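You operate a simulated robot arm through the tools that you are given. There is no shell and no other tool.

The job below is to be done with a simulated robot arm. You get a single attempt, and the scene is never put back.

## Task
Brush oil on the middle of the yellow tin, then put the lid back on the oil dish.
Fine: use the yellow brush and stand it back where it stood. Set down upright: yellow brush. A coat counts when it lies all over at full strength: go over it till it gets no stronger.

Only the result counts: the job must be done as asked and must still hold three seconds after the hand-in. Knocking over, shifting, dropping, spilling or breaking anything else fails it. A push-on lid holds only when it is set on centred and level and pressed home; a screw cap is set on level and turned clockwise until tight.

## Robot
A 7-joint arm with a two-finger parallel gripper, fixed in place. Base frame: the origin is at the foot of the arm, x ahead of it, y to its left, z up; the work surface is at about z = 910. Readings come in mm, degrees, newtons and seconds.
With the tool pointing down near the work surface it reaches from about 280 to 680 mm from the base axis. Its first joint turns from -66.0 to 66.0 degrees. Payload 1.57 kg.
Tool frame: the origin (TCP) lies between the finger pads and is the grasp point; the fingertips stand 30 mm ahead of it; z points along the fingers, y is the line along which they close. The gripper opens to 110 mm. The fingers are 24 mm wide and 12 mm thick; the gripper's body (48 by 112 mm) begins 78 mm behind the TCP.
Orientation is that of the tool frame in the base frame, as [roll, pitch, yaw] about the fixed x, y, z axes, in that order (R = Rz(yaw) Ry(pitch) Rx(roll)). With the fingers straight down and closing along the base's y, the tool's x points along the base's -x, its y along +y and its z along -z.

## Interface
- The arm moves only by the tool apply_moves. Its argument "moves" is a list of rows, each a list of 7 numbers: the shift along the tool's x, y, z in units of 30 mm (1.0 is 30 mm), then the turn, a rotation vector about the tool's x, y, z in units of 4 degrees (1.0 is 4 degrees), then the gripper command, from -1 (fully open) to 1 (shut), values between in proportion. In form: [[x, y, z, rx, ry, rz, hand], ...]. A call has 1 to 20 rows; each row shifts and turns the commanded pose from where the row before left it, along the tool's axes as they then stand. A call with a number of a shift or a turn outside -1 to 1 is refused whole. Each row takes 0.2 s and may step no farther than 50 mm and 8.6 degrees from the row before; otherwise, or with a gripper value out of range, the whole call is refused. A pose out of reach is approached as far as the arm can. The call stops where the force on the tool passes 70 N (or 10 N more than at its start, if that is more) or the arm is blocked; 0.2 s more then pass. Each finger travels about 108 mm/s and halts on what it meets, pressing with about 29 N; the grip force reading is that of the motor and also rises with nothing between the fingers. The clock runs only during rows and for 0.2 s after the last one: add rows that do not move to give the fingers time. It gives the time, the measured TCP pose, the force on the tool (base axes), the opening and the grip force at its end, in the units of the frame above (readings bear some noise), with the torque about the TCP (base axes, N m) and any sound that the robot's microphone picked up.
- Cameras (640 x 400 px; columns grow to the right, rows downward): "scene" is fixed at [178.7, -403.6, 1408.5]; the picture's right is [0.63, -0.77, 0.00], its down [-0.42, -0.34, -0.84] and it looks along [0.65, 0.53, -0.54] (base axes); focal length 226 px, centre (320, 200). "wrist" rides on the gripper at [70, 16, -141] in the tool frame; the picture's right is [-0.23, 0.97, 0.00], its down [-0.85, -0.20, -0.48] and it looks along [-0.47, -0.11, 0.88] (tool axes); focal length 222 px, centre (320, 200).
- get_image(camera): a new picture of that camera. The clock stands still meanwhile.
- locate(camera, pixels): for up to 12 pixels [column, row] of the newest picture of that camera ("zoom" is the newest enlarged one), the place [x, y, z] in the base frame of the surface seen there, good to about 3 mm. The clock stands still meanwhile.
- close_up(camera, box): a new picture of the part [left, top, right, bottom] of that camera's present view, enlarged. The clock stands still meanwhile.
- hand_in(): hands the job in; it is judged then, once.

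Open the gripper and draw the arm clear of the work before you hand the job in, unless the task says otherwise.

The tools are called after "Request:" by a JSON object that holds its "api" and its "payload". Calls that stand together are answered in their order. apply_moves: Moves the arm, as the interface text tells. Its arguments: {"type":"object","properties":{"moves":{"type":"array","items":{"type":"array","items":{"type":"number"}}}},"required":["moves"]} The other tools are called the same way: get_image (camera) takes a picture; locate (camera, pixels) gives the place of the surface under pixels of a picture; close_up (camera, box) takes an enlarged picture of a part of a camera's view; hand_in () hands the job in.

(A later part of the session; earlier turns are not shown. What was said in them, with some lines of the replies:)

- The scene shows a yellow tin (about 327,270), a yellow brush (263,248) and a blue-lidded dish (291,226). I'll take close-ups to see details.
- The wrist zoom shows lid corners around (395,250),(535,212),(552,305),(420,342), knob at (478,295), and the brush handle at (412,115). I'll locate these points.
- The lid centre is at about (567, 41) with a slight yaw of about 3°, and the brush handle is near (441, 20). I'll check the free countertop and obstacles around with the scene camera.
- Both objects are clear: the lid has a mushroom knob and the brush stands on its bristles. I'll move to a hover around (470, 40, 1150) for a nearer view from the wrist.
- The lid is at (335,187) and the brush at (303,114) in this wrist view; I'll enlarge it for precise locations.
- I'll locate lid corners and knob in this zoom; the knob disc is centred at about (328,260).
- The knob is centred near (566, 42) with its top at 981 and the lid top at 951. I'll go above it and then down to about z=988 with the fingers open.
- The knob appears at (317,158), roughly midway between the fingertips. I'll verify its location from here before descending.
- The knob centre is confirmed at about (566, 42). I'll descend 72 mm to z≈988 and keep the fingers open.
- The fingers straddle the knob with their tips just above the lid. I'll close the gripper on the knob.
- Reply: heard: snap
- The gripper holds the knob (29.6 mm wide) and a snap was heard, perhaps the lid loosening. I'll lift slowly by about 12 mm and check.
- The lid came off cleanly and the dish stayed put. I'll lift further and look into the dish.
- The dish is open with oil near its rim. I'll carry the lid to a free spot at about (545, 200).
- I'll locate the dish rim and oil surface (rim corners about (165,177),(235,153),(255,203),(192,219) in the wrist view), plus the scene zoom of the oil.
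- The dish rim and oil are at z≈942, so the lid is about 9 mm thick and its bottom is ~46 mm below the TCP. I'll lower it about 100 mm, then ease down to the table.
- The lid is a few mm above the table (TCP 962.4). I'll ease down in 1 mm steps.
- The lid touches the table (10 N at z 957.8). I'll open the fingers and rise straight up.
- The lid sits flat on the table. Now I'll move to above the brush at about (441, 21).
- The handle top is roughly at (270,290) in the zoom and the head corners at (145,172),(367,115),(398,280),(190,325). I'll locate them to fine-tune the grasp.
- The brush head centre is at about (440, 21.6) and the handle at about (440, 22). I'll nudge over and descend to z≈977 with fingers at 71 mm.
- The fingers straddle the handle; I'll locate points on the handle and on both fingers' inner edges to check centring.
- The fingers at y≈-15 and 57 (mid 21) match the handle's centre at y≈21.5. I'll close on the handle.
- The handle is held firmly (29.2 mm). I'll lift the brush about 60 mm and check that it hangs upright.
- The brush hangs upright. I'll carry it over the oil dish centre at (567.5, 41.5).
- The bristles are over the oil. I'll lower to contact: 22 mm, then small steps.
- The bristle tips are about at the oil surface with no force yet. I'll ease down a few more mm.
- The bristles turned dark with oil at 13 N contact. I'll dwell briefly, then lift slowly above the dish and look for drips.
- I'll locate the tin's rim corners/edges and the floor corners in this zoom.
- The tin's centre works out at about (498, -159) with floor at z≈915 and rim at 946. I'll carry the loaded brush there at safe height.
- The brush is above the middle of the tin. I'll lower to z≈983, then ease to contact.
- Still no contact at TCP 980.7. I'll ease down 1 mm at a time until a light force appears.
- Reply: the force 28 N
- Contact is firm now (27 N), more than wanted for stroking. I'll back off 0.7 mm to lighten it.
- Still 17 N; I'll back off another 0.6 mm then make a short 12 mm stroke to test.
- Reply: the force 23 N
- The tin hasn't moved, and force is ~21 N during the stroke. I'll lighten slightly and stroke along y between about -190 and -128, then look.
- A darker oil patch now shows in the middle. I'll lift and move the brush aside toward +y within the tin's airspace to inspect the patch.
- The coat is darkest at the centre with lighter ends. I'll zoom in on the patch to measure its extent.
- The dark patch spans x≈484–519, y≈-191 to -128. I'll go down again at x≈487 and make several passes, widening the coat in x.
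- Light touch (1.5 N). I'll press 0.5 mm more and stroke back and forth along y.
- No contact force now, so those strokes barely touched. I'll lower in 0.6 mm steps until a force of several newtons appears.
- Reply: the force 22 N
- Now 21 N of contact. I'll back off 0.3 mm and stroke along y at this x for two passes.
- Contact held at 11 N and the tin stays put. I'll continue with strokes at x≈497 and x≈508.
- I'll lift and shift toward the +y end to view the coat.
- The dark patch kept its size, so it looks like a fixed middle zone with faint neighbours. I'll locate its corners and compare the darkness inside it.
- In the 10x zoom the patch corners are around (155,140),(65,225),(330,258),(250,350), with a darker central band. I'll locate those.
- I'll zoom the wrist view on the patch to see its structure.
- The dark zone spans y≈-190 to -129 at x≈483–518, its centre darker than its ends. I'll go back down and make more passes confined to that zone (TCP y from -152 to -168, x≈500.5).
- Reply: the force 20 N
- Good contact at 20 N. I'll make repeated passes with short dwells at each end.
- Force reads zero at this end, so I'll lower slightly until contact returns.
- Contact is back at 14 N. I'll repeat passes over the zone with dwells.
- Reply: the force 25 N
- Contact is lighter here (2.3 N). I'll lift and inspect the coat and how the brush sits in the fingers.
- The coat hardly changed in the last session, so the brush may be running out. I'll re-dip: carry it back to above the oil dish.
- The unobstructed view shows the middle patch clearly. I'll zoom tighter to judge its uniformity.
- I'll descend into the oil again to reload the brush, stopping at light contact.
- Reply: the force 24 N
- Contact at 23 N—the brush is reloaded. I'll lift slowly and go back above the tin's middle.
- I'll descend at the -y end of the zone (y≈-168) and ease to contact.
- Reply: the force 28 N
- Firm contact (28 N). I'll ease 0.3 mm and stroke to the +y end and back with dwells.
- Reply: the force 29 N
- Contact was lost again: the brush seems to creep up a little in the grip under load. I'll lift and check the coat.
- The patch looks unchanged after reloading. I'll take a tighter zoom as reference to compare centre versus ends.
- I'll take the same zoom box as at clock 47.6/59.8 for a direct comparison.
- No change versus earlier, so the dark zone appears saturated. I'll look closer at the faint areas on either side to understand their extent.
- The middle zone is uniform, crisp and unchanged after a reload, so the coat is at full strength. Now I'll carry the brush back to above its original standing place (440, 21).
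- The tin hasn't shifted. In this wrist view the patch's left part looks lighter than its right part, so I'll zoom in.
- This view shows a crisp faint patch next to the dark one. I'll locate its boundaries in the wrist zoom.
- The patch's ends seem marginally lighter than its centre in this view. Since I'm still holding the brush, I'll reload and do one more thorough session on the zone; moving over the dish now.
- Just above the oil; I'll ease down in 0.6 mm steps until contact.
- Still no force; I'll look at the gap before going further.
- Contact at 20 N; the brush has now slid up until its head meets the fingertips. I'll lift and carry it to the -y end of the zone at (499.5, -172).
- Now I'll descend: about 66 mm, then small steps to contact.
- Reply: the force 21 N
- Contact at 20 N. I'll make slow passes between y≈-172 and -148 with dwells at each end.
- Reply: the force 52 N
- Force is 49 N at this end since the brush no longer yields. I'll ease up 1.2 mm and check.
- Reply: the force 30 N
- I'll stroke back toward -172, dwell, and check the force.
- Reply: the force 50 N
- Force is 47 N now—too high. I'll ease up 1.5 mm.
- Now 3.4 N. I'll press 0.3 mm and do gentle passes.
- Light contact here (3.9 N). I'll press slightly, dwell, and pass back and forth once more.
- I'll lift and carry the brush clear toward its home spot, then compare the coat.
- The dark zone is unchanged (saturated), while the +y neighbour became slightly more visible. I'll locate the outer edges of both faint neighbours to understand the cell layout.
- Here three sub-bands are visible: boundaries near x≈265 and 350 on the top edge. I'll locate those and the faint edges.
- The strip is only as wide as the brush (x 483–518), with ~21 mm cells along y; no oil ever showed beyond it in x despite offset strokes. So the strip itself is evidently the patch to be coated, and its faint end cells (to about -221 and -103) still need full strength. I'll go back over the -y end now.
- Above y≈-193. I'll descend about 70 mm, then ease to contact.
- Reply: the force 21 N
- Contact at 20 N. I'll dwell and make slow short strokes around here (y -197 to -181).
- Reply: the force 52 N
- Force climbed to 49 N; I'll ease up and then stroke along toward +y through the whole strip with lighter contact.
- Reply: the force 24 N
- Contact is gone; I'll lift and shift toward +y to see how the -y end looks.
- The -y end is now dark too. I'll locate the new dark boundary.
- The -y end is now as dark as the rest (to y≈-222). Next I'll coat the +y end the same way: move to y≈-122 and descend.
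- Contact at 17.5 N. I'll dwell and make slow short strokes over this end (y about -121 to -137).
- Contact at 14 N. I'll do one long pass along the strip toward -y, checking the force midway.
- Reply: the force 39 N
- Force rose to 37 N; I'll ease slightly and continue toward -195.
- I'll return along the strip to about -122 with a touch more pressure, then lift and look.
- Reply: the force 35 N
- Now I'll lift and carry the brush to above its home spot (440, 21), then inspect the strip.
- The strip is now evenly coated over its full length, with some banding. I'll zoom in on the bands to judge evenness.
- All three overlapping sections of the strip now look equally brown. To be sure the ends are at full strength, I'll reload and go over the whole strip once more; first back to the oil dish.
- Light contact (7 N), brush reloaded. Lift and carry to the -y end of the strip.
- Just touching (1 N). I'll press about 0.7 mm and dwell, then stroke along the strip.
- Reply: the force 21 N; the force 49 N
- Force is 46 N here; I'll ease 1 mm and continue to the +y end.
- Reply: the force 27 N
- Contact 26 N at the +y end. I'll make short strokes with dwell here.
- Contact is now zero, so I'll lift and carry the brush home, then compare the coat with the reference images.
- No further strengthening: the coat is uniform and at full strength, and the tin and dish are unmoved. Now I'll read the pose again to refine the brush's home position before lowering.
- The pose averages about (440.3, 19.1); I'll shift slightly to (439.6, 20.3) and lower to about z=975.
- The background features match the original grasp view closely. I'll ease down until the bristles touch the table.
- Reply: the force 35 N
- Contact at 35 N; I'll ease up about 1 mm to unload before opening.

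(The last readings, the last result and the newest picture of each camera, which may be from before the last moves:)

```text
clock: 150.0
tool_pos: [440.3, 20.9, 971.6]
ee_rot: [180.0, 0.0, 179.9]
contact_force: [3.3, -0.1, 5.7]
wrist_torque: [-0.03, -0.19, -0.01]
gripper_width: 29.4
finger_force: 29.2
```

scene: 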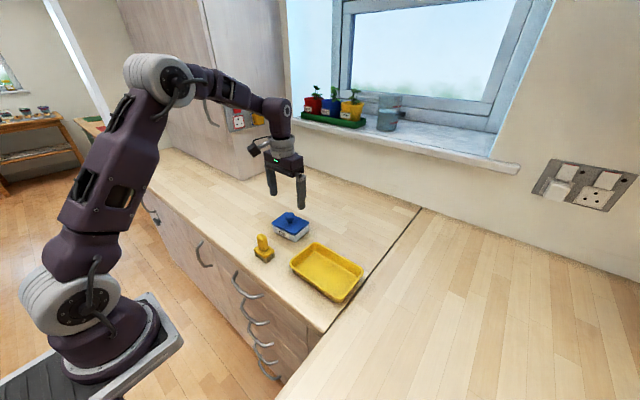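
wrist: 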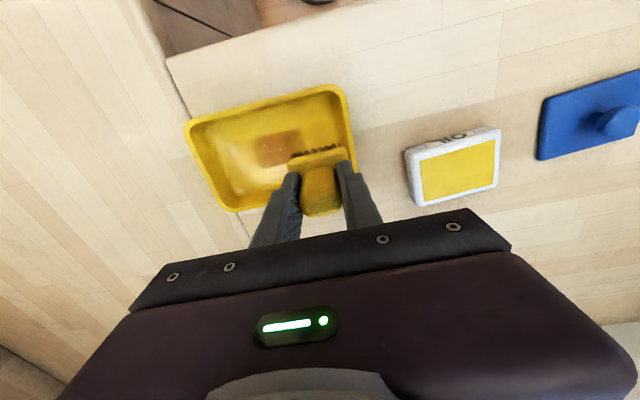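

Only 5.7 N now. I'll open the fingers gently to about 70 mm and check that the brush stands.

Request:
{"api": "apply_moves", "payload": {"moves": [[0, 0, 0, 0, 0, 0, 0.35], [0, 0, 0, 0, 0, 0, 0.1], [0, 0, 0, 0, 0, 0, -0.3], [0, 0, 0, 0, 0, 0, -0.3], [0, 0, 0, 0, 0, 0, -0.3]]}}

Request:
{"api": "close_up", "payload": {"camera": "scene", "box": [220, 190, 320, 270]}}

Request:
{"api": "close_up", "payload": {"camera": "wrist", "box": [200, 60, 440, 220]}}

```text
clock: 151.2
tool_pos: [440.3, 20.5, 971.3]
ee_rot: [-180.0, 0.0, 179.9]
contact_force: [0.7, 0.0, 0.7]
wrist_torque: [-0.01, 0.0, 0.04]
gripper_width: 71.1
finger_force: 0.1
```

```text
5.00 times, centred on (270, 230) of scene
```

zoom: 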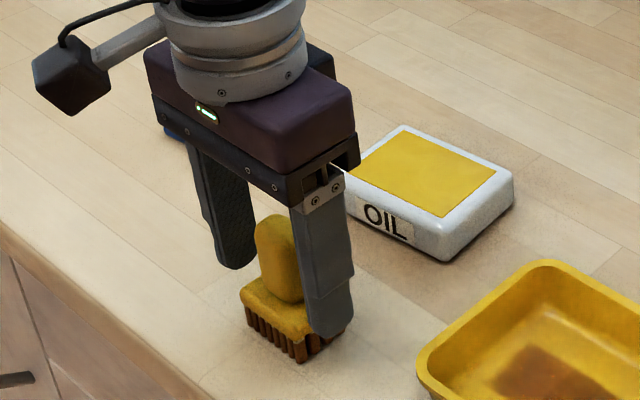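

```text
2.50 times, centred on (320, 140) of wrist
```

zoom: 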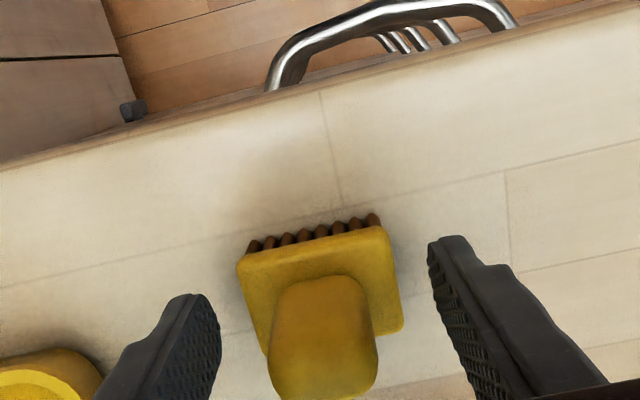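

The brush stands free and upright. I'll rise straight up and check it.

Request:
{"api": "apply_moves", "payload": {"moves": [[0, 0, -0.3, 0, 0, 0, -0.3], [0, 0, -0.8, 0, 0, 0, -0.3], [0, 0, -1, 0, 0, 0, -0.3], [0, 0, -1, 0, 0, 0, -0.3], [0, 0, -0.4, 0, 0, 0, -0.3], [0, 0, 0, 0, 0, 0, -0.3]]}}

Request:
{"api": "close_up", "payload": {"camera": "scene", "box": [220, 190, 320, 270]}}

Request:
{"api": "get_image", "payload": {"camera": "wrist"}}

```text
clock: 152.6
tool_pos: [437.6, 20.9, 1077.0]
ee_rot: [-179.9, 0.1, 180.0]
contact_force: [-0.3, 0.3, 1.0]
wrist_torque: [-0.02, -0.02, 0.0]
gripper_width: 71.7
finger_force: 0.0
```

```text
5.00 times, centred on (270, 230) of scene
```

zoom: 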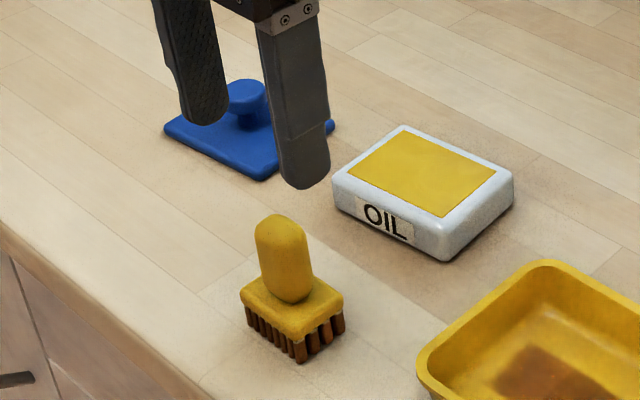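

```text
taken
```

wrist: 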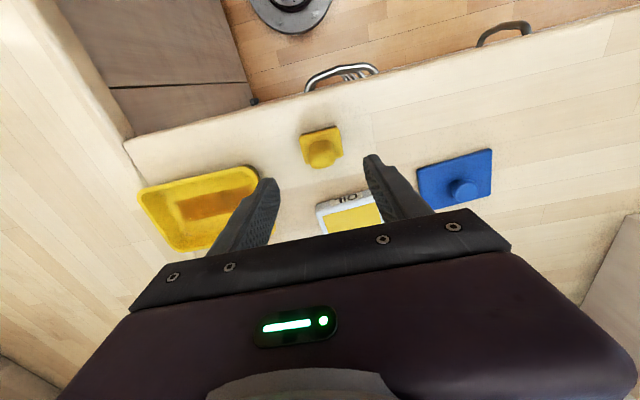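

The brush stands upright in nearly the same place as at the start. I'll confirm with a location check and also locate the lid's knob for regrasping.

Request:
{"api": "close_up", "payload": {"camera": "wrist", "box": [280, 105, 376, 175]}}

Request:
{"api": "locate", "payload": {"camera": "zoom", "pixels": [[148, 185], [370, 130], [400, 280], [185, 335], [270, 290]]}}

Request:
{"api": "locate", "payload": {"camera": "wrist", "pixels": [[465, 188], [455, 188], [475, 188], [465, 180], [420, 170], [490, 151], [491, 193], [432, 210]]}}

```text
5.71 times, centred on (328, 140) of wrist
```

zoom: 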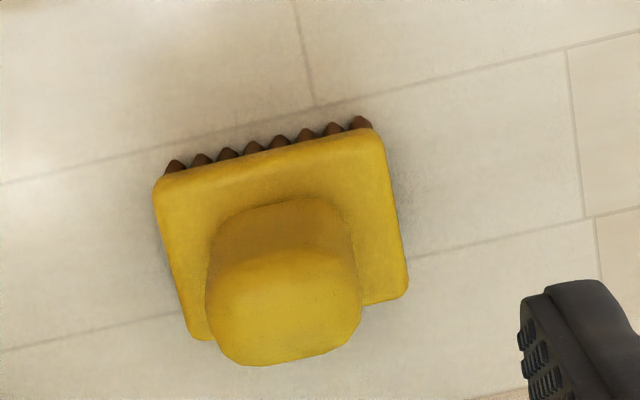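

```text
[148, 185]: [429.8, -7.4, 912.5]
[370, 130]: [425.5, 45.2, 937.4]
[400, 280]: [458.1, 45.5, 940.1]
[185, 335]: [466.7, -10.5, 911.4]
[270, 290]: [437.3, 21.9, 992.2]
```

```text
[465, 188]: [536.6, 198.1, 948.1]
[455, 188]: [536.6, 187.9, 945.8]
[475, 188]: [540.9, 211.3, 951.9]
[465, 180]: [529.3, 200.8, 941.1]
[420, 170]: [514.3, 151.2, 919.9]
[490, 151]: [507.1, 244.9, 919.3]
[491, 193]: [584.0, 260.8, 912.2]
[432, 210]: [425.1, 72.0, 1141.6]
```

The brush is within about 2 mm of its original place. Now I'll move above the lid's knob at (544, 200.5).

Request:
{"api": "apply_moves", "payload": {"moves": [[-0.25, 0.43, 0, 0, 0, 0, -0.3], [-0.5, 0.86, 0, 0, 0, 0, -0.3], [-0.5, 0.86, 0, 0, 0, 0, -0.3], [-0.5, 0.86, 0, 0, 0, 0, -0.3], [-0.5, 0.86, 0, 0, 0, 0, -0.3], [-0.5, 0.86, 0, 0, 0, 0, -0.3], [-0.5, 0.86, 0, 0, 0, 0, -0.3], [-0.22, 0.41, 0, 0, 0, 0, -0.3], [0, 0, 0, 0, 0, 0, -0.3]]}}

Request:
{"api": "get_image", "payload": {"camera": "wrist"}}

```text
clock: 154.6
tool_pos: [544.5, 200.8, 1072.9]
ee_rot: [179.9, 0.1, 180.0]
contact_force: [-0.3, 0.0, -0.3]
wrist_torque: [-0.02, -0.02, -0.02]
gripper_width: 71.5
finger_force: 0.0
```

```text
taken
```

wrist: 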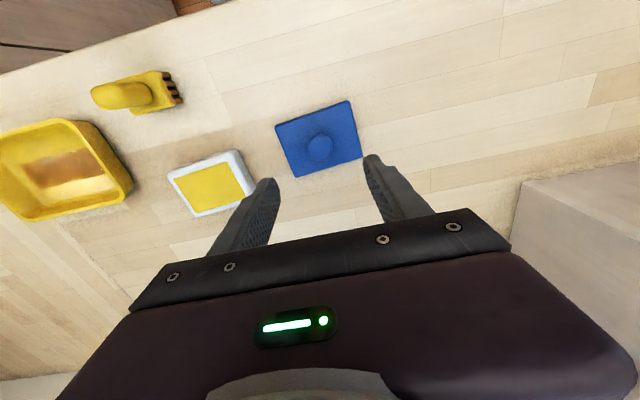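

The view matches that after release (knob at (320,147)). I'll descend 114 mm to z≈959 with fingers open.

Request:
{"api": "apply_moves", "payload": {"moves": [[0, 0, 0.6, 0, 0, 0, -0.3], [0, 0, 0.9, 0, 0, 0, -0.3], [0, 0, 0.9, 0, 0, 0, -0.3], [0, 0, 0.7, 0, 0, 0, -0.3], [0, 0, 0.4, 0, 0, 0, -0.3], [0, 0, 0.2, 0, 0, 0, -0.3], [0, 0, 0.08, 0, 0, 0, -0.3], [0, 0, 0, 0, 0, 0, -0.3]]}}

Request:
{"api": "close_up", "payload": {"camera": "scene", "box": [220, 150, 320, 240]}}

Request:
{"api": "close_up", "payload": {"camera": "wrist", "box": [200, 60, 440, 220]}}

```text
clock: 156.4
tool_pos: [544.4, 200.3, 963.1]
ee_rot: [-180.0, 0.0, 180.0]
contact_force: [0.3, -0.4, -0.4]
wrist_torque: [0.05, -0.02, 0.0]
gripper_width: 71.4
finger_force: 0.0
```

```text
4.44 times, centred on (270, 195) of scene
```

zoom: 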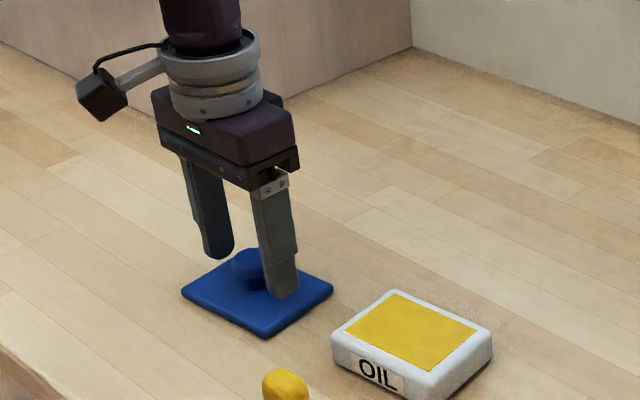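

```text
2.50 times, centred on (320, 140) of wrist
```

zoom: 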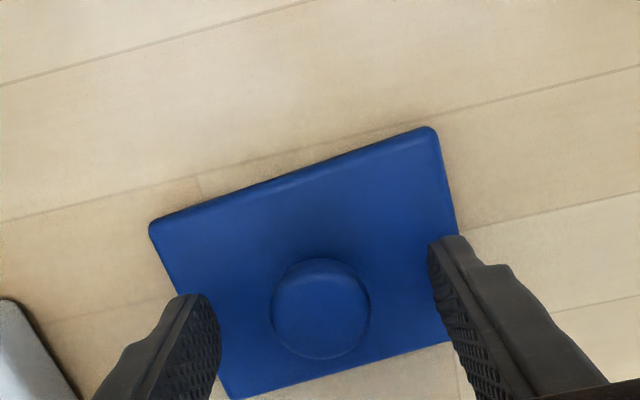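

The fingers straddle the knob. I'll lower 4.5 mm more and close.

Request:
{"api": "apply_moves", "payload": {"moves": [[0, 0, 0.15, 0, 0, 0, -0.3], [0, 0, 0, 0, 0, 0, -0.3], [0, 0, 0, 0, 0, 0, 0.3], [0, 0, 0, 0, 0, 0, 0.6], [0, 0, 0, 0, 0, 0, 1], [0, 0, 0, 0, 0, 0, 1], [0, 0, 0, 0, 0, 0, 1]]}}

Request:
{"api": "close_up", "payload": {"camera": "wrist", "box": [200, 60, 440, 220]}}

```text
clock: 158.0
tool_pos: [544.2, 201.3, 955.8]
ee_rot: [-179.9, 0.0, -179.9]
contact_force: [0.7, 0.0, 0.7]
wrist_torque: [0.0, 0.01, 0.0]
gripper_width: 29.8
finger_force: 29.0
```

```text
2.50 times, centred on (320, 140) of wrist
```

zoom: 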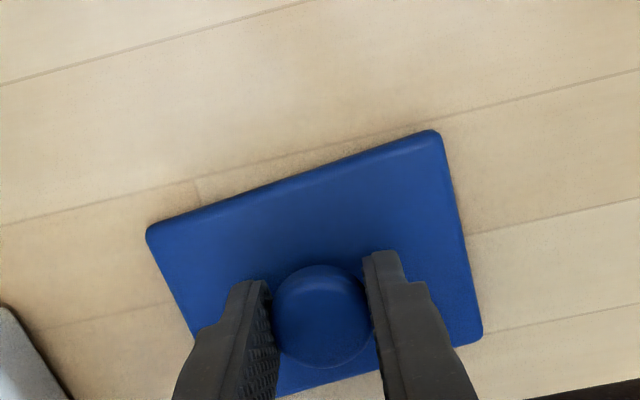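

The knob is held (29.8 mm). I'll lift the lid about 105 mm.

Request:
{"api": "apply_moves", "payload": {"moves": [[0, 0, -0.2, 0, 0, 0, 1], [0, 0, -0.6, 0, 0, 0, 1], [0, 0, -0.9, 0, 0, 0, 1], [0, 0, -0.9, 0, 0, 0, 1], [0, 0, -0.7, 0, 0, 0, 1], [0, 0, -0.2, 0, 0, 0, 1], [0, 0, 0, 0, 0, 0, 1]]}}

Request:
{"api": "close_up", "payload": {"camera": "scene", "box": [220, 150, 340, 250]}}

```text
clock: 159.6
tool_pos: [543.6, 200.9, 1062.5]
ee_rot: [-180.0, 0.0, -180.0]
contact_force: [0.0, -0.2, -0.7]
wrist_torque: [0.0, 0.0, -0.02]
gripper_width: 30.0
finger_force: 28.6
```

```text
4.00 times, centred on (280, 200) of scene
```

zoom: 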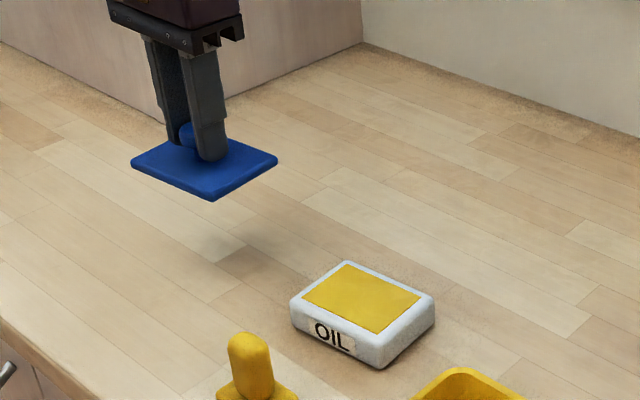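

The lid hangs level. I'll carry it back over the dish by the reverse of the outbound path.

Request:
{"api": "apply_moves", "payload": {"moves": [[-0.06, -0.4, 0, 0, 0, 0, 1], [-0.122, -0.9, 0, 0, 0, 0, 1], [-0.122, -0.9, 0, 0, 0, 0, 1], [-0.122, -0.9, 0, 0, 0, 0, 1], [-0.122, -0.9, 0, 0, 0, 0, 1], [-0.122, -0.9, 0, 0, 0, 0, 1], [-0.06, -0.4, 0, 0, 0, 0, 1], [0, 0, 0, 0, 0, 0, 1]]}}

Request:
{"api": "close_up", "payload": {"camera": "scene", "box": [240, 150, 360, 270]}}

Request:
{"api": "get_image", "payload": {"camera": "wrist"}}

```text
clock: 161.4
tool_pos: [565.9, 40.5, 1061.1]
ee_rot: [180.0, 0.0, -180.0]
contact_force: [-0.2, -0.3, -0.1]
wrist_torque: [-0.02, -0.02, -0.02]
gripper_width: 29.7
finger_force: 29.3
```

```text
3.33 times, centred on (300, 210) of scene
```

zoom: 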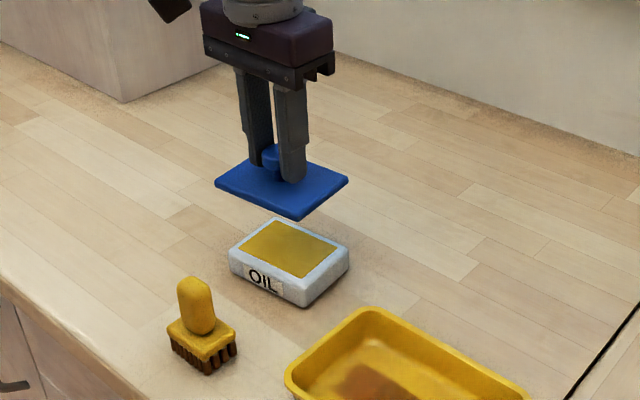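

```text
taken
```

wrist: 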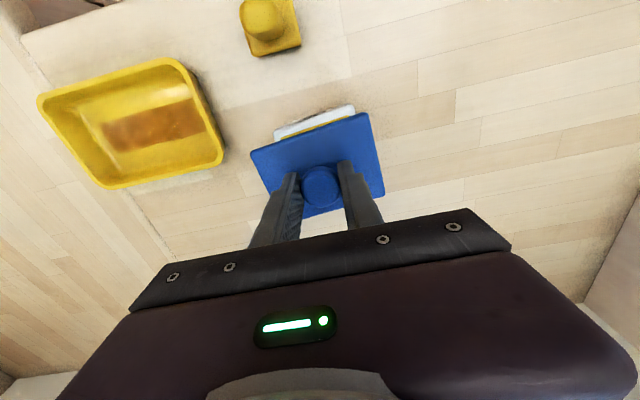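

This matches the view just after lifting the lid originally. I'll descend about 66 mm to a few mm above the rim and check alignment.

Request:
{"api": "apply_moves", "payload": {"moves": [[0, 0, 0.5, 0, 0, 0, 1], [0, 0, 0.7, 0, 0, 0, 1], [0, 0, 0.6, 0, 0, 0, 1], [0, 0, 0.3, 0, 0, 0, 1], [0, 0, 0.08, 0, 0, 0, 1], [0, 0, 0, 0, 0, 0, 1]]}}

Request:
{"api": "close_up", "payload": {"camera": "scene", "box": [255, 190, 335, 250]}}

Request:
{"api": "close_up", "payload": {"camera": "wrist", "box": [200, 60, 440, 220]}}

```text
clock: 162.8
tool_pos: [567.5, 42.0, 996.2]
ee_rot: [179.9, 0.0, 179.9]
contact_force: [-0.4, 0.1, -0.3]
wrist_torque: [-0.01, 0.02, -0.01]
gripper_width: 30.1
finger_force: 29.1
```

```text
6.67 times, centred on (295, 220) of scene
```

zoom: 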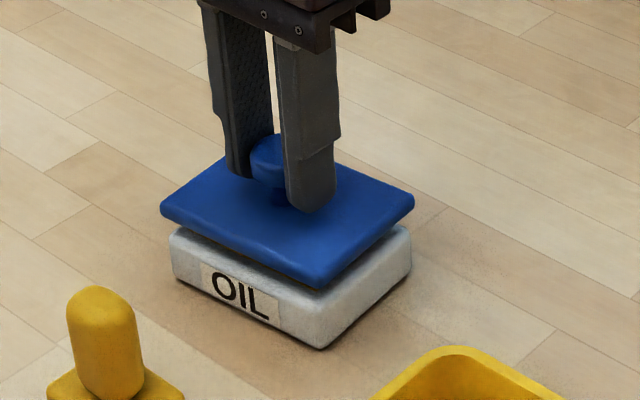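

```text
2.50 times, centred on (320, 140) of wrist
```

zoom: 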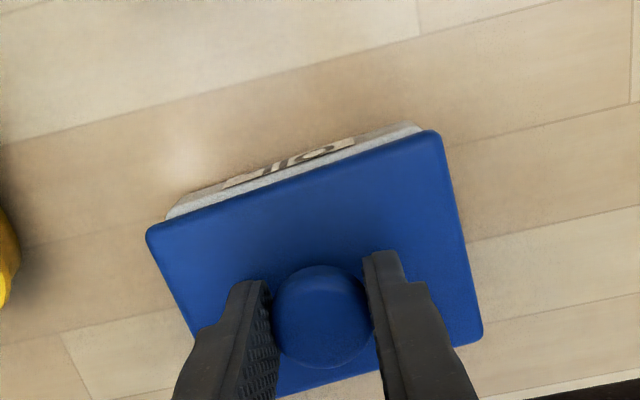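

The lid looks aligned over the dish. I'll lower 6 mm and then small steps until it seats.

Request:
{"api": "apply_moves", "payload": {"moves": [[0, 0, 0.1, 0, 0, 0, 1], [0, 0, 0.08, 0, 0, 0, 1], [0, 0, 0.04, 0, 0, 0, 1], [0, 0, 0, 0, 0, 0, 1]]}}

Request:
{"api": "close_up", "payload": {"camera": "scene", "box": [255, 190, 335, 250]}}

```text
clock: 163.8
tool_pos: [566.2, 41.7, 990.6]
ee_rot: [-179.9, 0.0, 179.9]
contact_force: [-0.4, 0.3, -0.2]
wrist_torque: [0.01, 0.02, 0.0]
gripper_width: 30.1
finger_force: 29.2
```

```text
6.67 times, centred on (295, 220) of scene
```

zoom: 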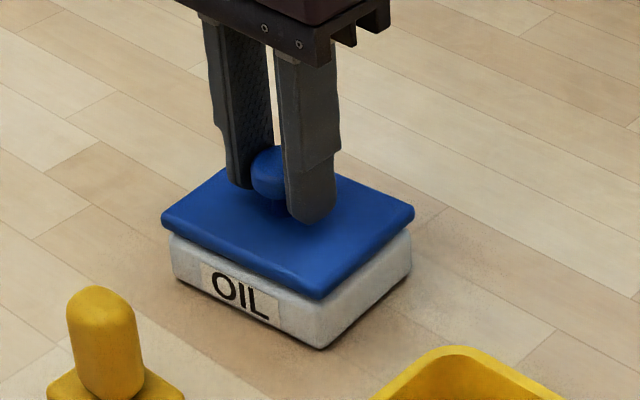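

Nearly seated, no force yet. I'll continue in 0.6 mm steps and press.

Request:
{"api": "apply_moves", "payload": {"moves": [[0, 0, 0.03, 0, 0, 0, 1], [0, 0, 0.03, 0, 0, 0, 1], [0, 0, 0.03, 0, 0, 0, 1], [0, 0, 0, 0, 0, 0, 1]]}}

```text
clock: 164.8
tool_pos: [565.7, 41.7, 986.0]
ee_rot: [180.0, 0.1, 179.8]
contact_force: [-0.2, 0.1, -1.1]
wrist_torque: [-0.01, 0.03, 0.01]
gripper_width: 29.8
finger_force: 29.8
```

Request:
{"api": "apply_moves", "payload": {"moves": [[0, 0, 0.02, 0, 0, 0, 1], [0, 0, 0.02, 0, 0, 0, 1], [0, 0, 0, 0, 0, 0, 1]]}}

Request:
{"api": "close_up", "payload": {"camera": "scene", "box": [255, 190, 335, 250]}}

```text
clock: 165.6
tool_pos: [567.1, 41.4, 986.6]
ee_rot: [-179.9, 0.0, 180.0]
contact_force: [-7.7, -1.7, 19.7]
wrist_torque: [-0.03, 0.3, -0.03]
gripper_width: 30.1
finger_force: 29.5
heard: snap
```

```text
6.67 times, centred on (295, 220) of scene
```

zoom: 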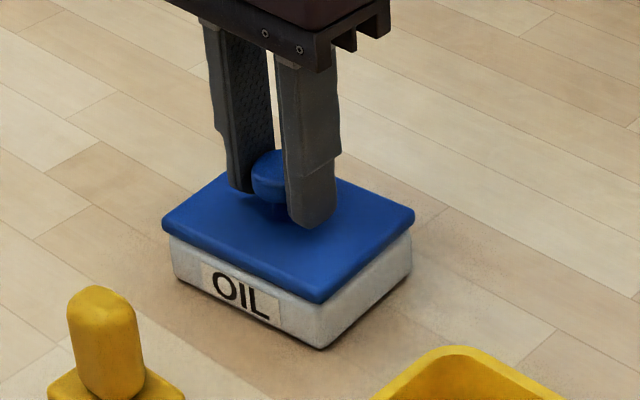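

A snap was heard at 20 N: the lid is pressed home. I'll open the fingers in place.

Request:
{"api": "apply_moves", "payload": {"moves": [[0, 0, 0, 0, 0, 0, 0.35], [0, 0, 0, 0, 0, 0, 0.0], [0, 0, 0, 0, 0, 0, -0.3], [0, 0, 0, 0, 0, 0, -0.3]]}}

Request:
{"api": "close_up", "payload": {"camera": "scene", "box": [255, 190, 335, 250]}}

```text
clock: 166.6
tool_pos: [566.7, 41.0, 986.2]
ee_rot: [-180.0, 0.1, 180.0]
contact_force: [0.4, -0.7, -0.1]
wrist_torque: [0.03, -0.03, 0.03]
gripper_width: 71.6
finger_force: 0.1
```

```text
6.67 times, centred on (295, 220) of scene
```

zoom: 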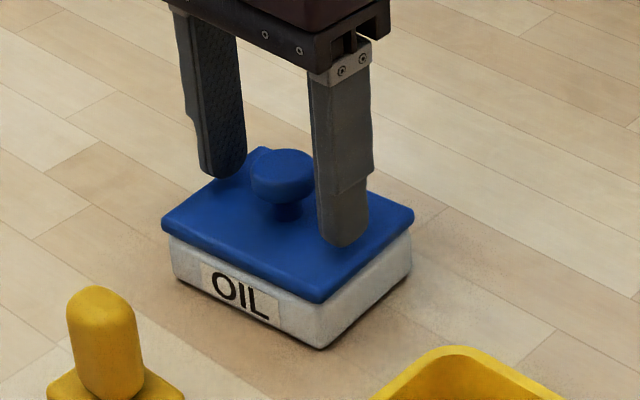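

The lid sits level on the dish. I'll rise straight up about 100 mm and check all around.

Request:
{"api": "apply_moves", "payload": {"moves": [[0, 0, -0.3, 0, 0, 0, -0.3], [0, 0, -0.8, 0, 0, 0, -0.3], [0, 0, -1, 0, 0, 0, -0.3], [0, 0, -1, 0, 0, 0, -0.3], [0, 0, -0.2, 0, 0, 0, -0.3], [0, 0, 0, 0, 0, 0, -0.3]]}}

Request:
{"api": "close_up", "payload": {"camera": "scene", "box": [245, 205, 325, 270]}}

Request:
{"api": "get_image", "payload": {"camera": "wrist"}}

```text
clock: 168.0
tool_pos: [565.9, 43.5, 1087.7]
ee_rot: [-180.0, 0.0, -179.9]
contact_force: [0.0, -0.7, -0.2]
wrist_torque: [-0.01, 0.0, 0.0]
gripper_width: 71.6
finger_force: 0.1
```

```text
6.15 times, centred on (285, 238) of scene
```

zoom: 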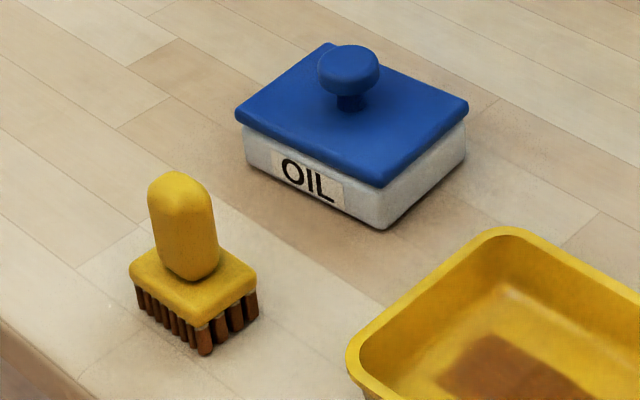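

```text
taken
```

wrist: 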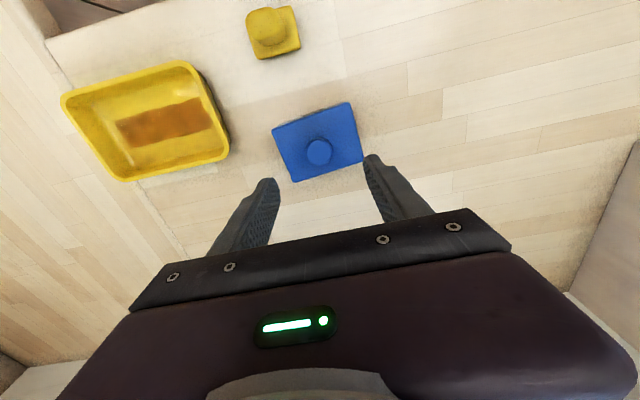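

Everything matches the initial picture. I'll verify the lid's height and corners by location against the initial values (top z≈951, corners (534.5,-8), (527.5,85.5), (600,90.6), (606,-4.5)).

Request:
{"api": "close_up", "payload": {"camera": "wrist", "box": [255, 90, 383, 200]}}

Request:
{"api": "locate", "payload": {"camera": "wrist", "pixels": [[274, 129], [349, 104], [362, 160], [294, 181], [318, 151], [300, 130], [340, 120], [350, 155], [300, 170]]}}

```text
3.64 times, centred on (319, 145) of wrist
```

zoom: 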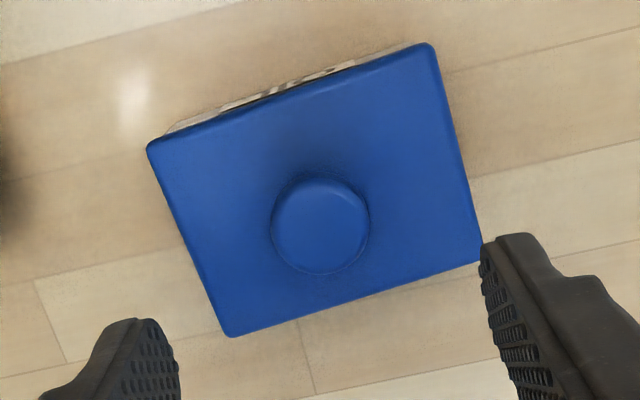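

```text
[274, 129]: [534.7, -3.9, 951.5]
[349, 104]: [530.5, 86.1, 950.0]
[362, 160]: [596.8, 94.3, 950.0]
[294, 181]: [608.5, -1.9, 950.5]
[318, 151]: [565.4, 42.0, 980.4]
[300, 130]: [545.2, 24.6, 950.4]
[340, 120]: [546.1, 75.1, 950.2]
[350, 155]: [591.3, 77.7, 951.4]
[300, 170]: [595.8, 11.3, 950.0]
```

The lid is level at z≈950–951. As a precaution I'll press the knob's top with closed fingers; first close and come down to just above it.

Request:
{"api": "apply_moves", "payload": {"moves": [[0, 0, 0, 0, 0, 0, 1], [0, 0, 0, 0, 0, 0, 1], [0, -0.03, 0.6, 0, 0, 0, 1], [0, 0, 0.8, 0, 0, 0, 1], [0, 0, 0.6, 0, 0, 0, 1], [0, 0, 0.3, 0, 0, 0, 1], [0, 0, 0, 0, 0, 0, 1]]}}

Request:
{"api": "close_up", "payload": {"camera": "scene", "box": [255, 180, 335, 250]}}

```text
clock: 169.6
tool_pos: [566.2, 42.7, 1015.4]
ee_rot: [180.0, -0.1, -179.9]
contact_force: [0.3, 0.1, -1.3]
wrist_torque: [-0.04, 0.03, -0.03]
gripper_width: 0.0
finger_force: 21.3
```

```text
5.71 times, centred on (295, 215) of scene
```

zoom: 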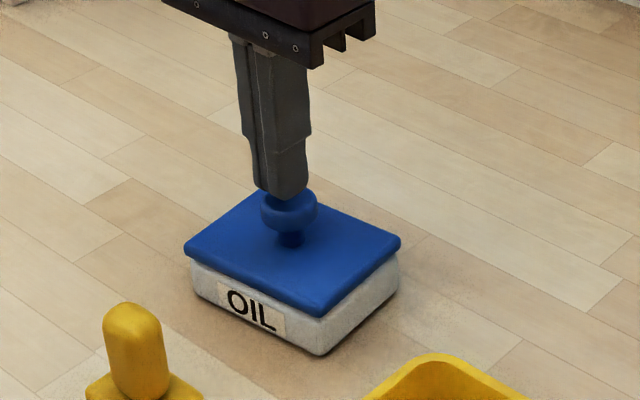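

The closed fingertips are centred just above the knob. I'll press down in small steps to about 30 N.

Request:
{"api": "apply_moves", "payload": {"moves": [[0, 0, 0.06, 0, 0, 0, 1], [0, 0, 0.04, 0, 0, 0, 1], [0, 0, 0.03, 0, 0, 0, 1], [0, 0, 0, 0, 0, 0, 1]]}}

```text
clock: 170.6
tool_pos: [566.0, 41.3, 1012.4]
ee_rot: [180.0, 0.0, 180.0]
contact_force: [-0.3, -0.1, 0.4]
wrist_torque: [-0.02, -0.02, 0.01]
gripper_width: 0.2
finger_force: 21.3
```

Request:
{"api": "apply_moves", "payload": {"moves": [[0, 0, 0.03, 0, 0, 0, 1], [0, 0, 0.03, 0, 0, 0, 1], [0, 0, 0.02, 0, 0, 0, 1], [0, 0, 0, 0, 0, 0, 1]]}}

```text
clock: 171.6
tool_pos: [565.0, 40.3, 1010.0]
ee_rot: [180.0, 0.0, 180.0]
contact_force: [0.9, 0.0, 0.4]
wrist_torque: [-0.03, -0.02, -0.04]
gripper_width: 0.0
finger_force: 21.6
```

Request:
{"api": "apply_moves", "payload": {"moves": [[0, 0, 0.03, 0, 0, 0, 1], [0, 0, 0.03, 0, 0, 0, 1], [0, 0, 0, 0, 0, 0, 1]]}}

```text
clock: 172.4
tool_pos: [565.9, 41.9, 1010.3]
ee_rot: [-179.9, 0.2, 180.0]
contact_force: [0.5, 3.5, 18.3]
wrist_torque: [0.14, 0.0, -0.02]
gripper_width: 0.0
finger_force: 20.6
```

Request:
{"api": "apply_moves", "payload": {"moves": [[0, 0, 0.03, 0, 0, 0, 1], [0, 0, 0.02, 0, 0, 0, 1], [0, 0, 0, 0, 0, 0, 1]]}}

```text
clock: 173.2
tool_pos: [565.9, 40.5, 1009.5]
ee_rot: [179.9, 0.3, -180.0]
contact_force: [0.2, 10.8, 48.3]
wrist_torque: [0.31, 0.08, -0.01]
gripper_width: 0.1
finger_force: 21.6
```

Pressed to 48 N with no new snap, so the lid was already home. I'll rise straight up, then open and draw the arm clear.

Request:
{"api": "apply_moves", "payload": {"moves": [[0, 0, -0.05, 0, 0, 0, 1], [0, 0, -0.2, 0, 0, 0, 1], [0, 0, -0.7, 0, 0, 0, 1], [0, 0, -1, 0, 0, 0, 1], [0, 0, -1, 0, 0, 0, 0], [0, 0, -1, 0, 0, 0, -1], [0.5, 0, -1, 0, 0, 0, -1], [0.8, 0, -1, 0, 0, 0, -1], [0.8, 0, -1, 0, 0, 0, -1], [0.8, 0, -1, 0, 0, 0, -1], [0.8, 0, -0.8, 0, 0, 0, -1], [0, 0, 0, 0, 0, 0, -1]]}}

Request:
{"api": "close_up", "payload": {"camera": "scene", "box": [230, 190, 390, 310]}}

Request:
{"api": "get_image", "payload": {"camera": "scene"}}

Request:
{"api": "get_image", "payload": {"camera": "wrist"}}

```text
clock: 175.8
tool_pos: [455.7, 37.3, 1270.9]
ee_rot: [-180.0, -0.1, -180.0]
contact_force: [-0.2, -0.4, -0.4]
wrist_torque: [0.01, 0.0, 0.0]
gripper_width: 110.1
finger_force: 0.0
```

```text
3.33 times, centred on (310, 250) of scene
```

zoom: 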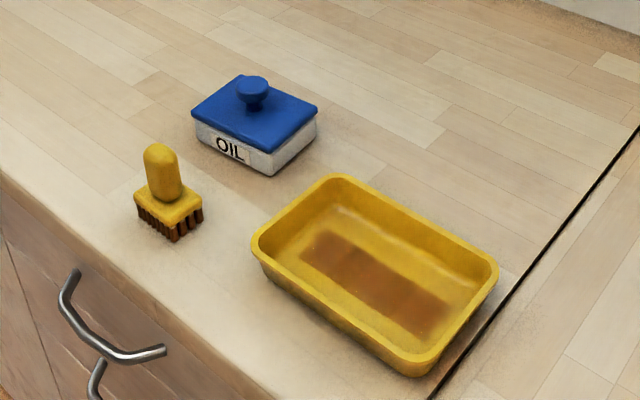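

```text
taken
```

scene: 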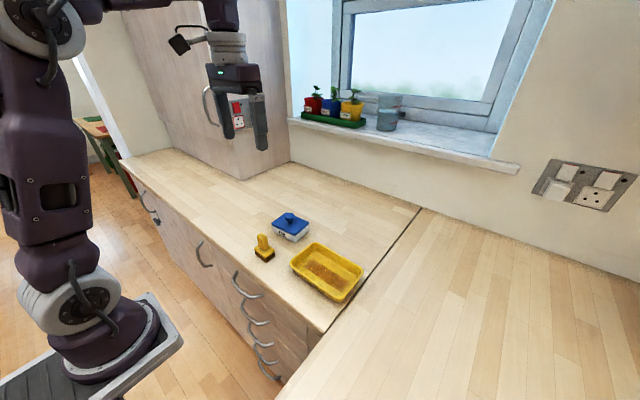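

```text
taken
```

wrist: 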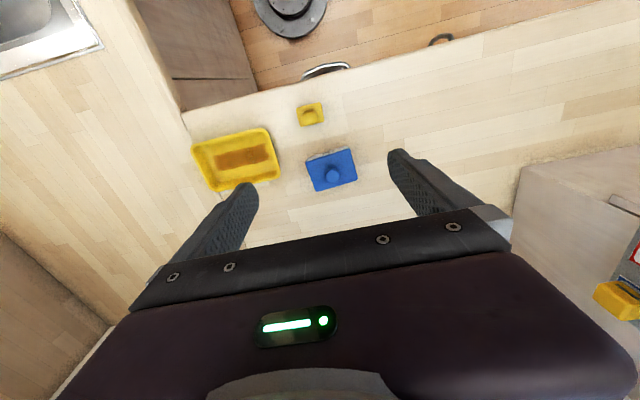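

The final pictures show the strip along the middle of the tin evenly coated, the brush upright within about 2 mm of its start, and the lid level on the dish after a snap and a 48 N press. The tin and dish have not moved and the arm is clear with its fingers open, so I hand in.

Request:
{"api": "hand_in", "payload": {}}

```text
The job is handed in.
```

I brushed oil along the middle of the yellow tin, stood the yellow brush back upright, and put the lid back on the oil dish. The job is handed in, and I haven't been told how it was judged.

- **Coat:** Oil covers a strip about 35 by 120 mm along the middle of the tin floor. I reloaded the brush and went over the strip until the pictures showed no further darkening. I couldn't tell exactly how far "the middle" was meant to reach. I coated the whole strip where oil would show, including both ends, so if only the very centre was meant, there is oil beyond it.
- **Brush:** It stands on its bristles within about 2 mm of where it started. The bristles are still wet with oil.
- **Lid:** It snapped when pressed and sits level at its original height. A further 48 N press on the knob gave no second snap, so it was already home.
- **Everything else:** The tin and dish look unmoved in the before-and-after pictures, and I saw no drips on the worktop. The arm is raised clear with the gripper open.
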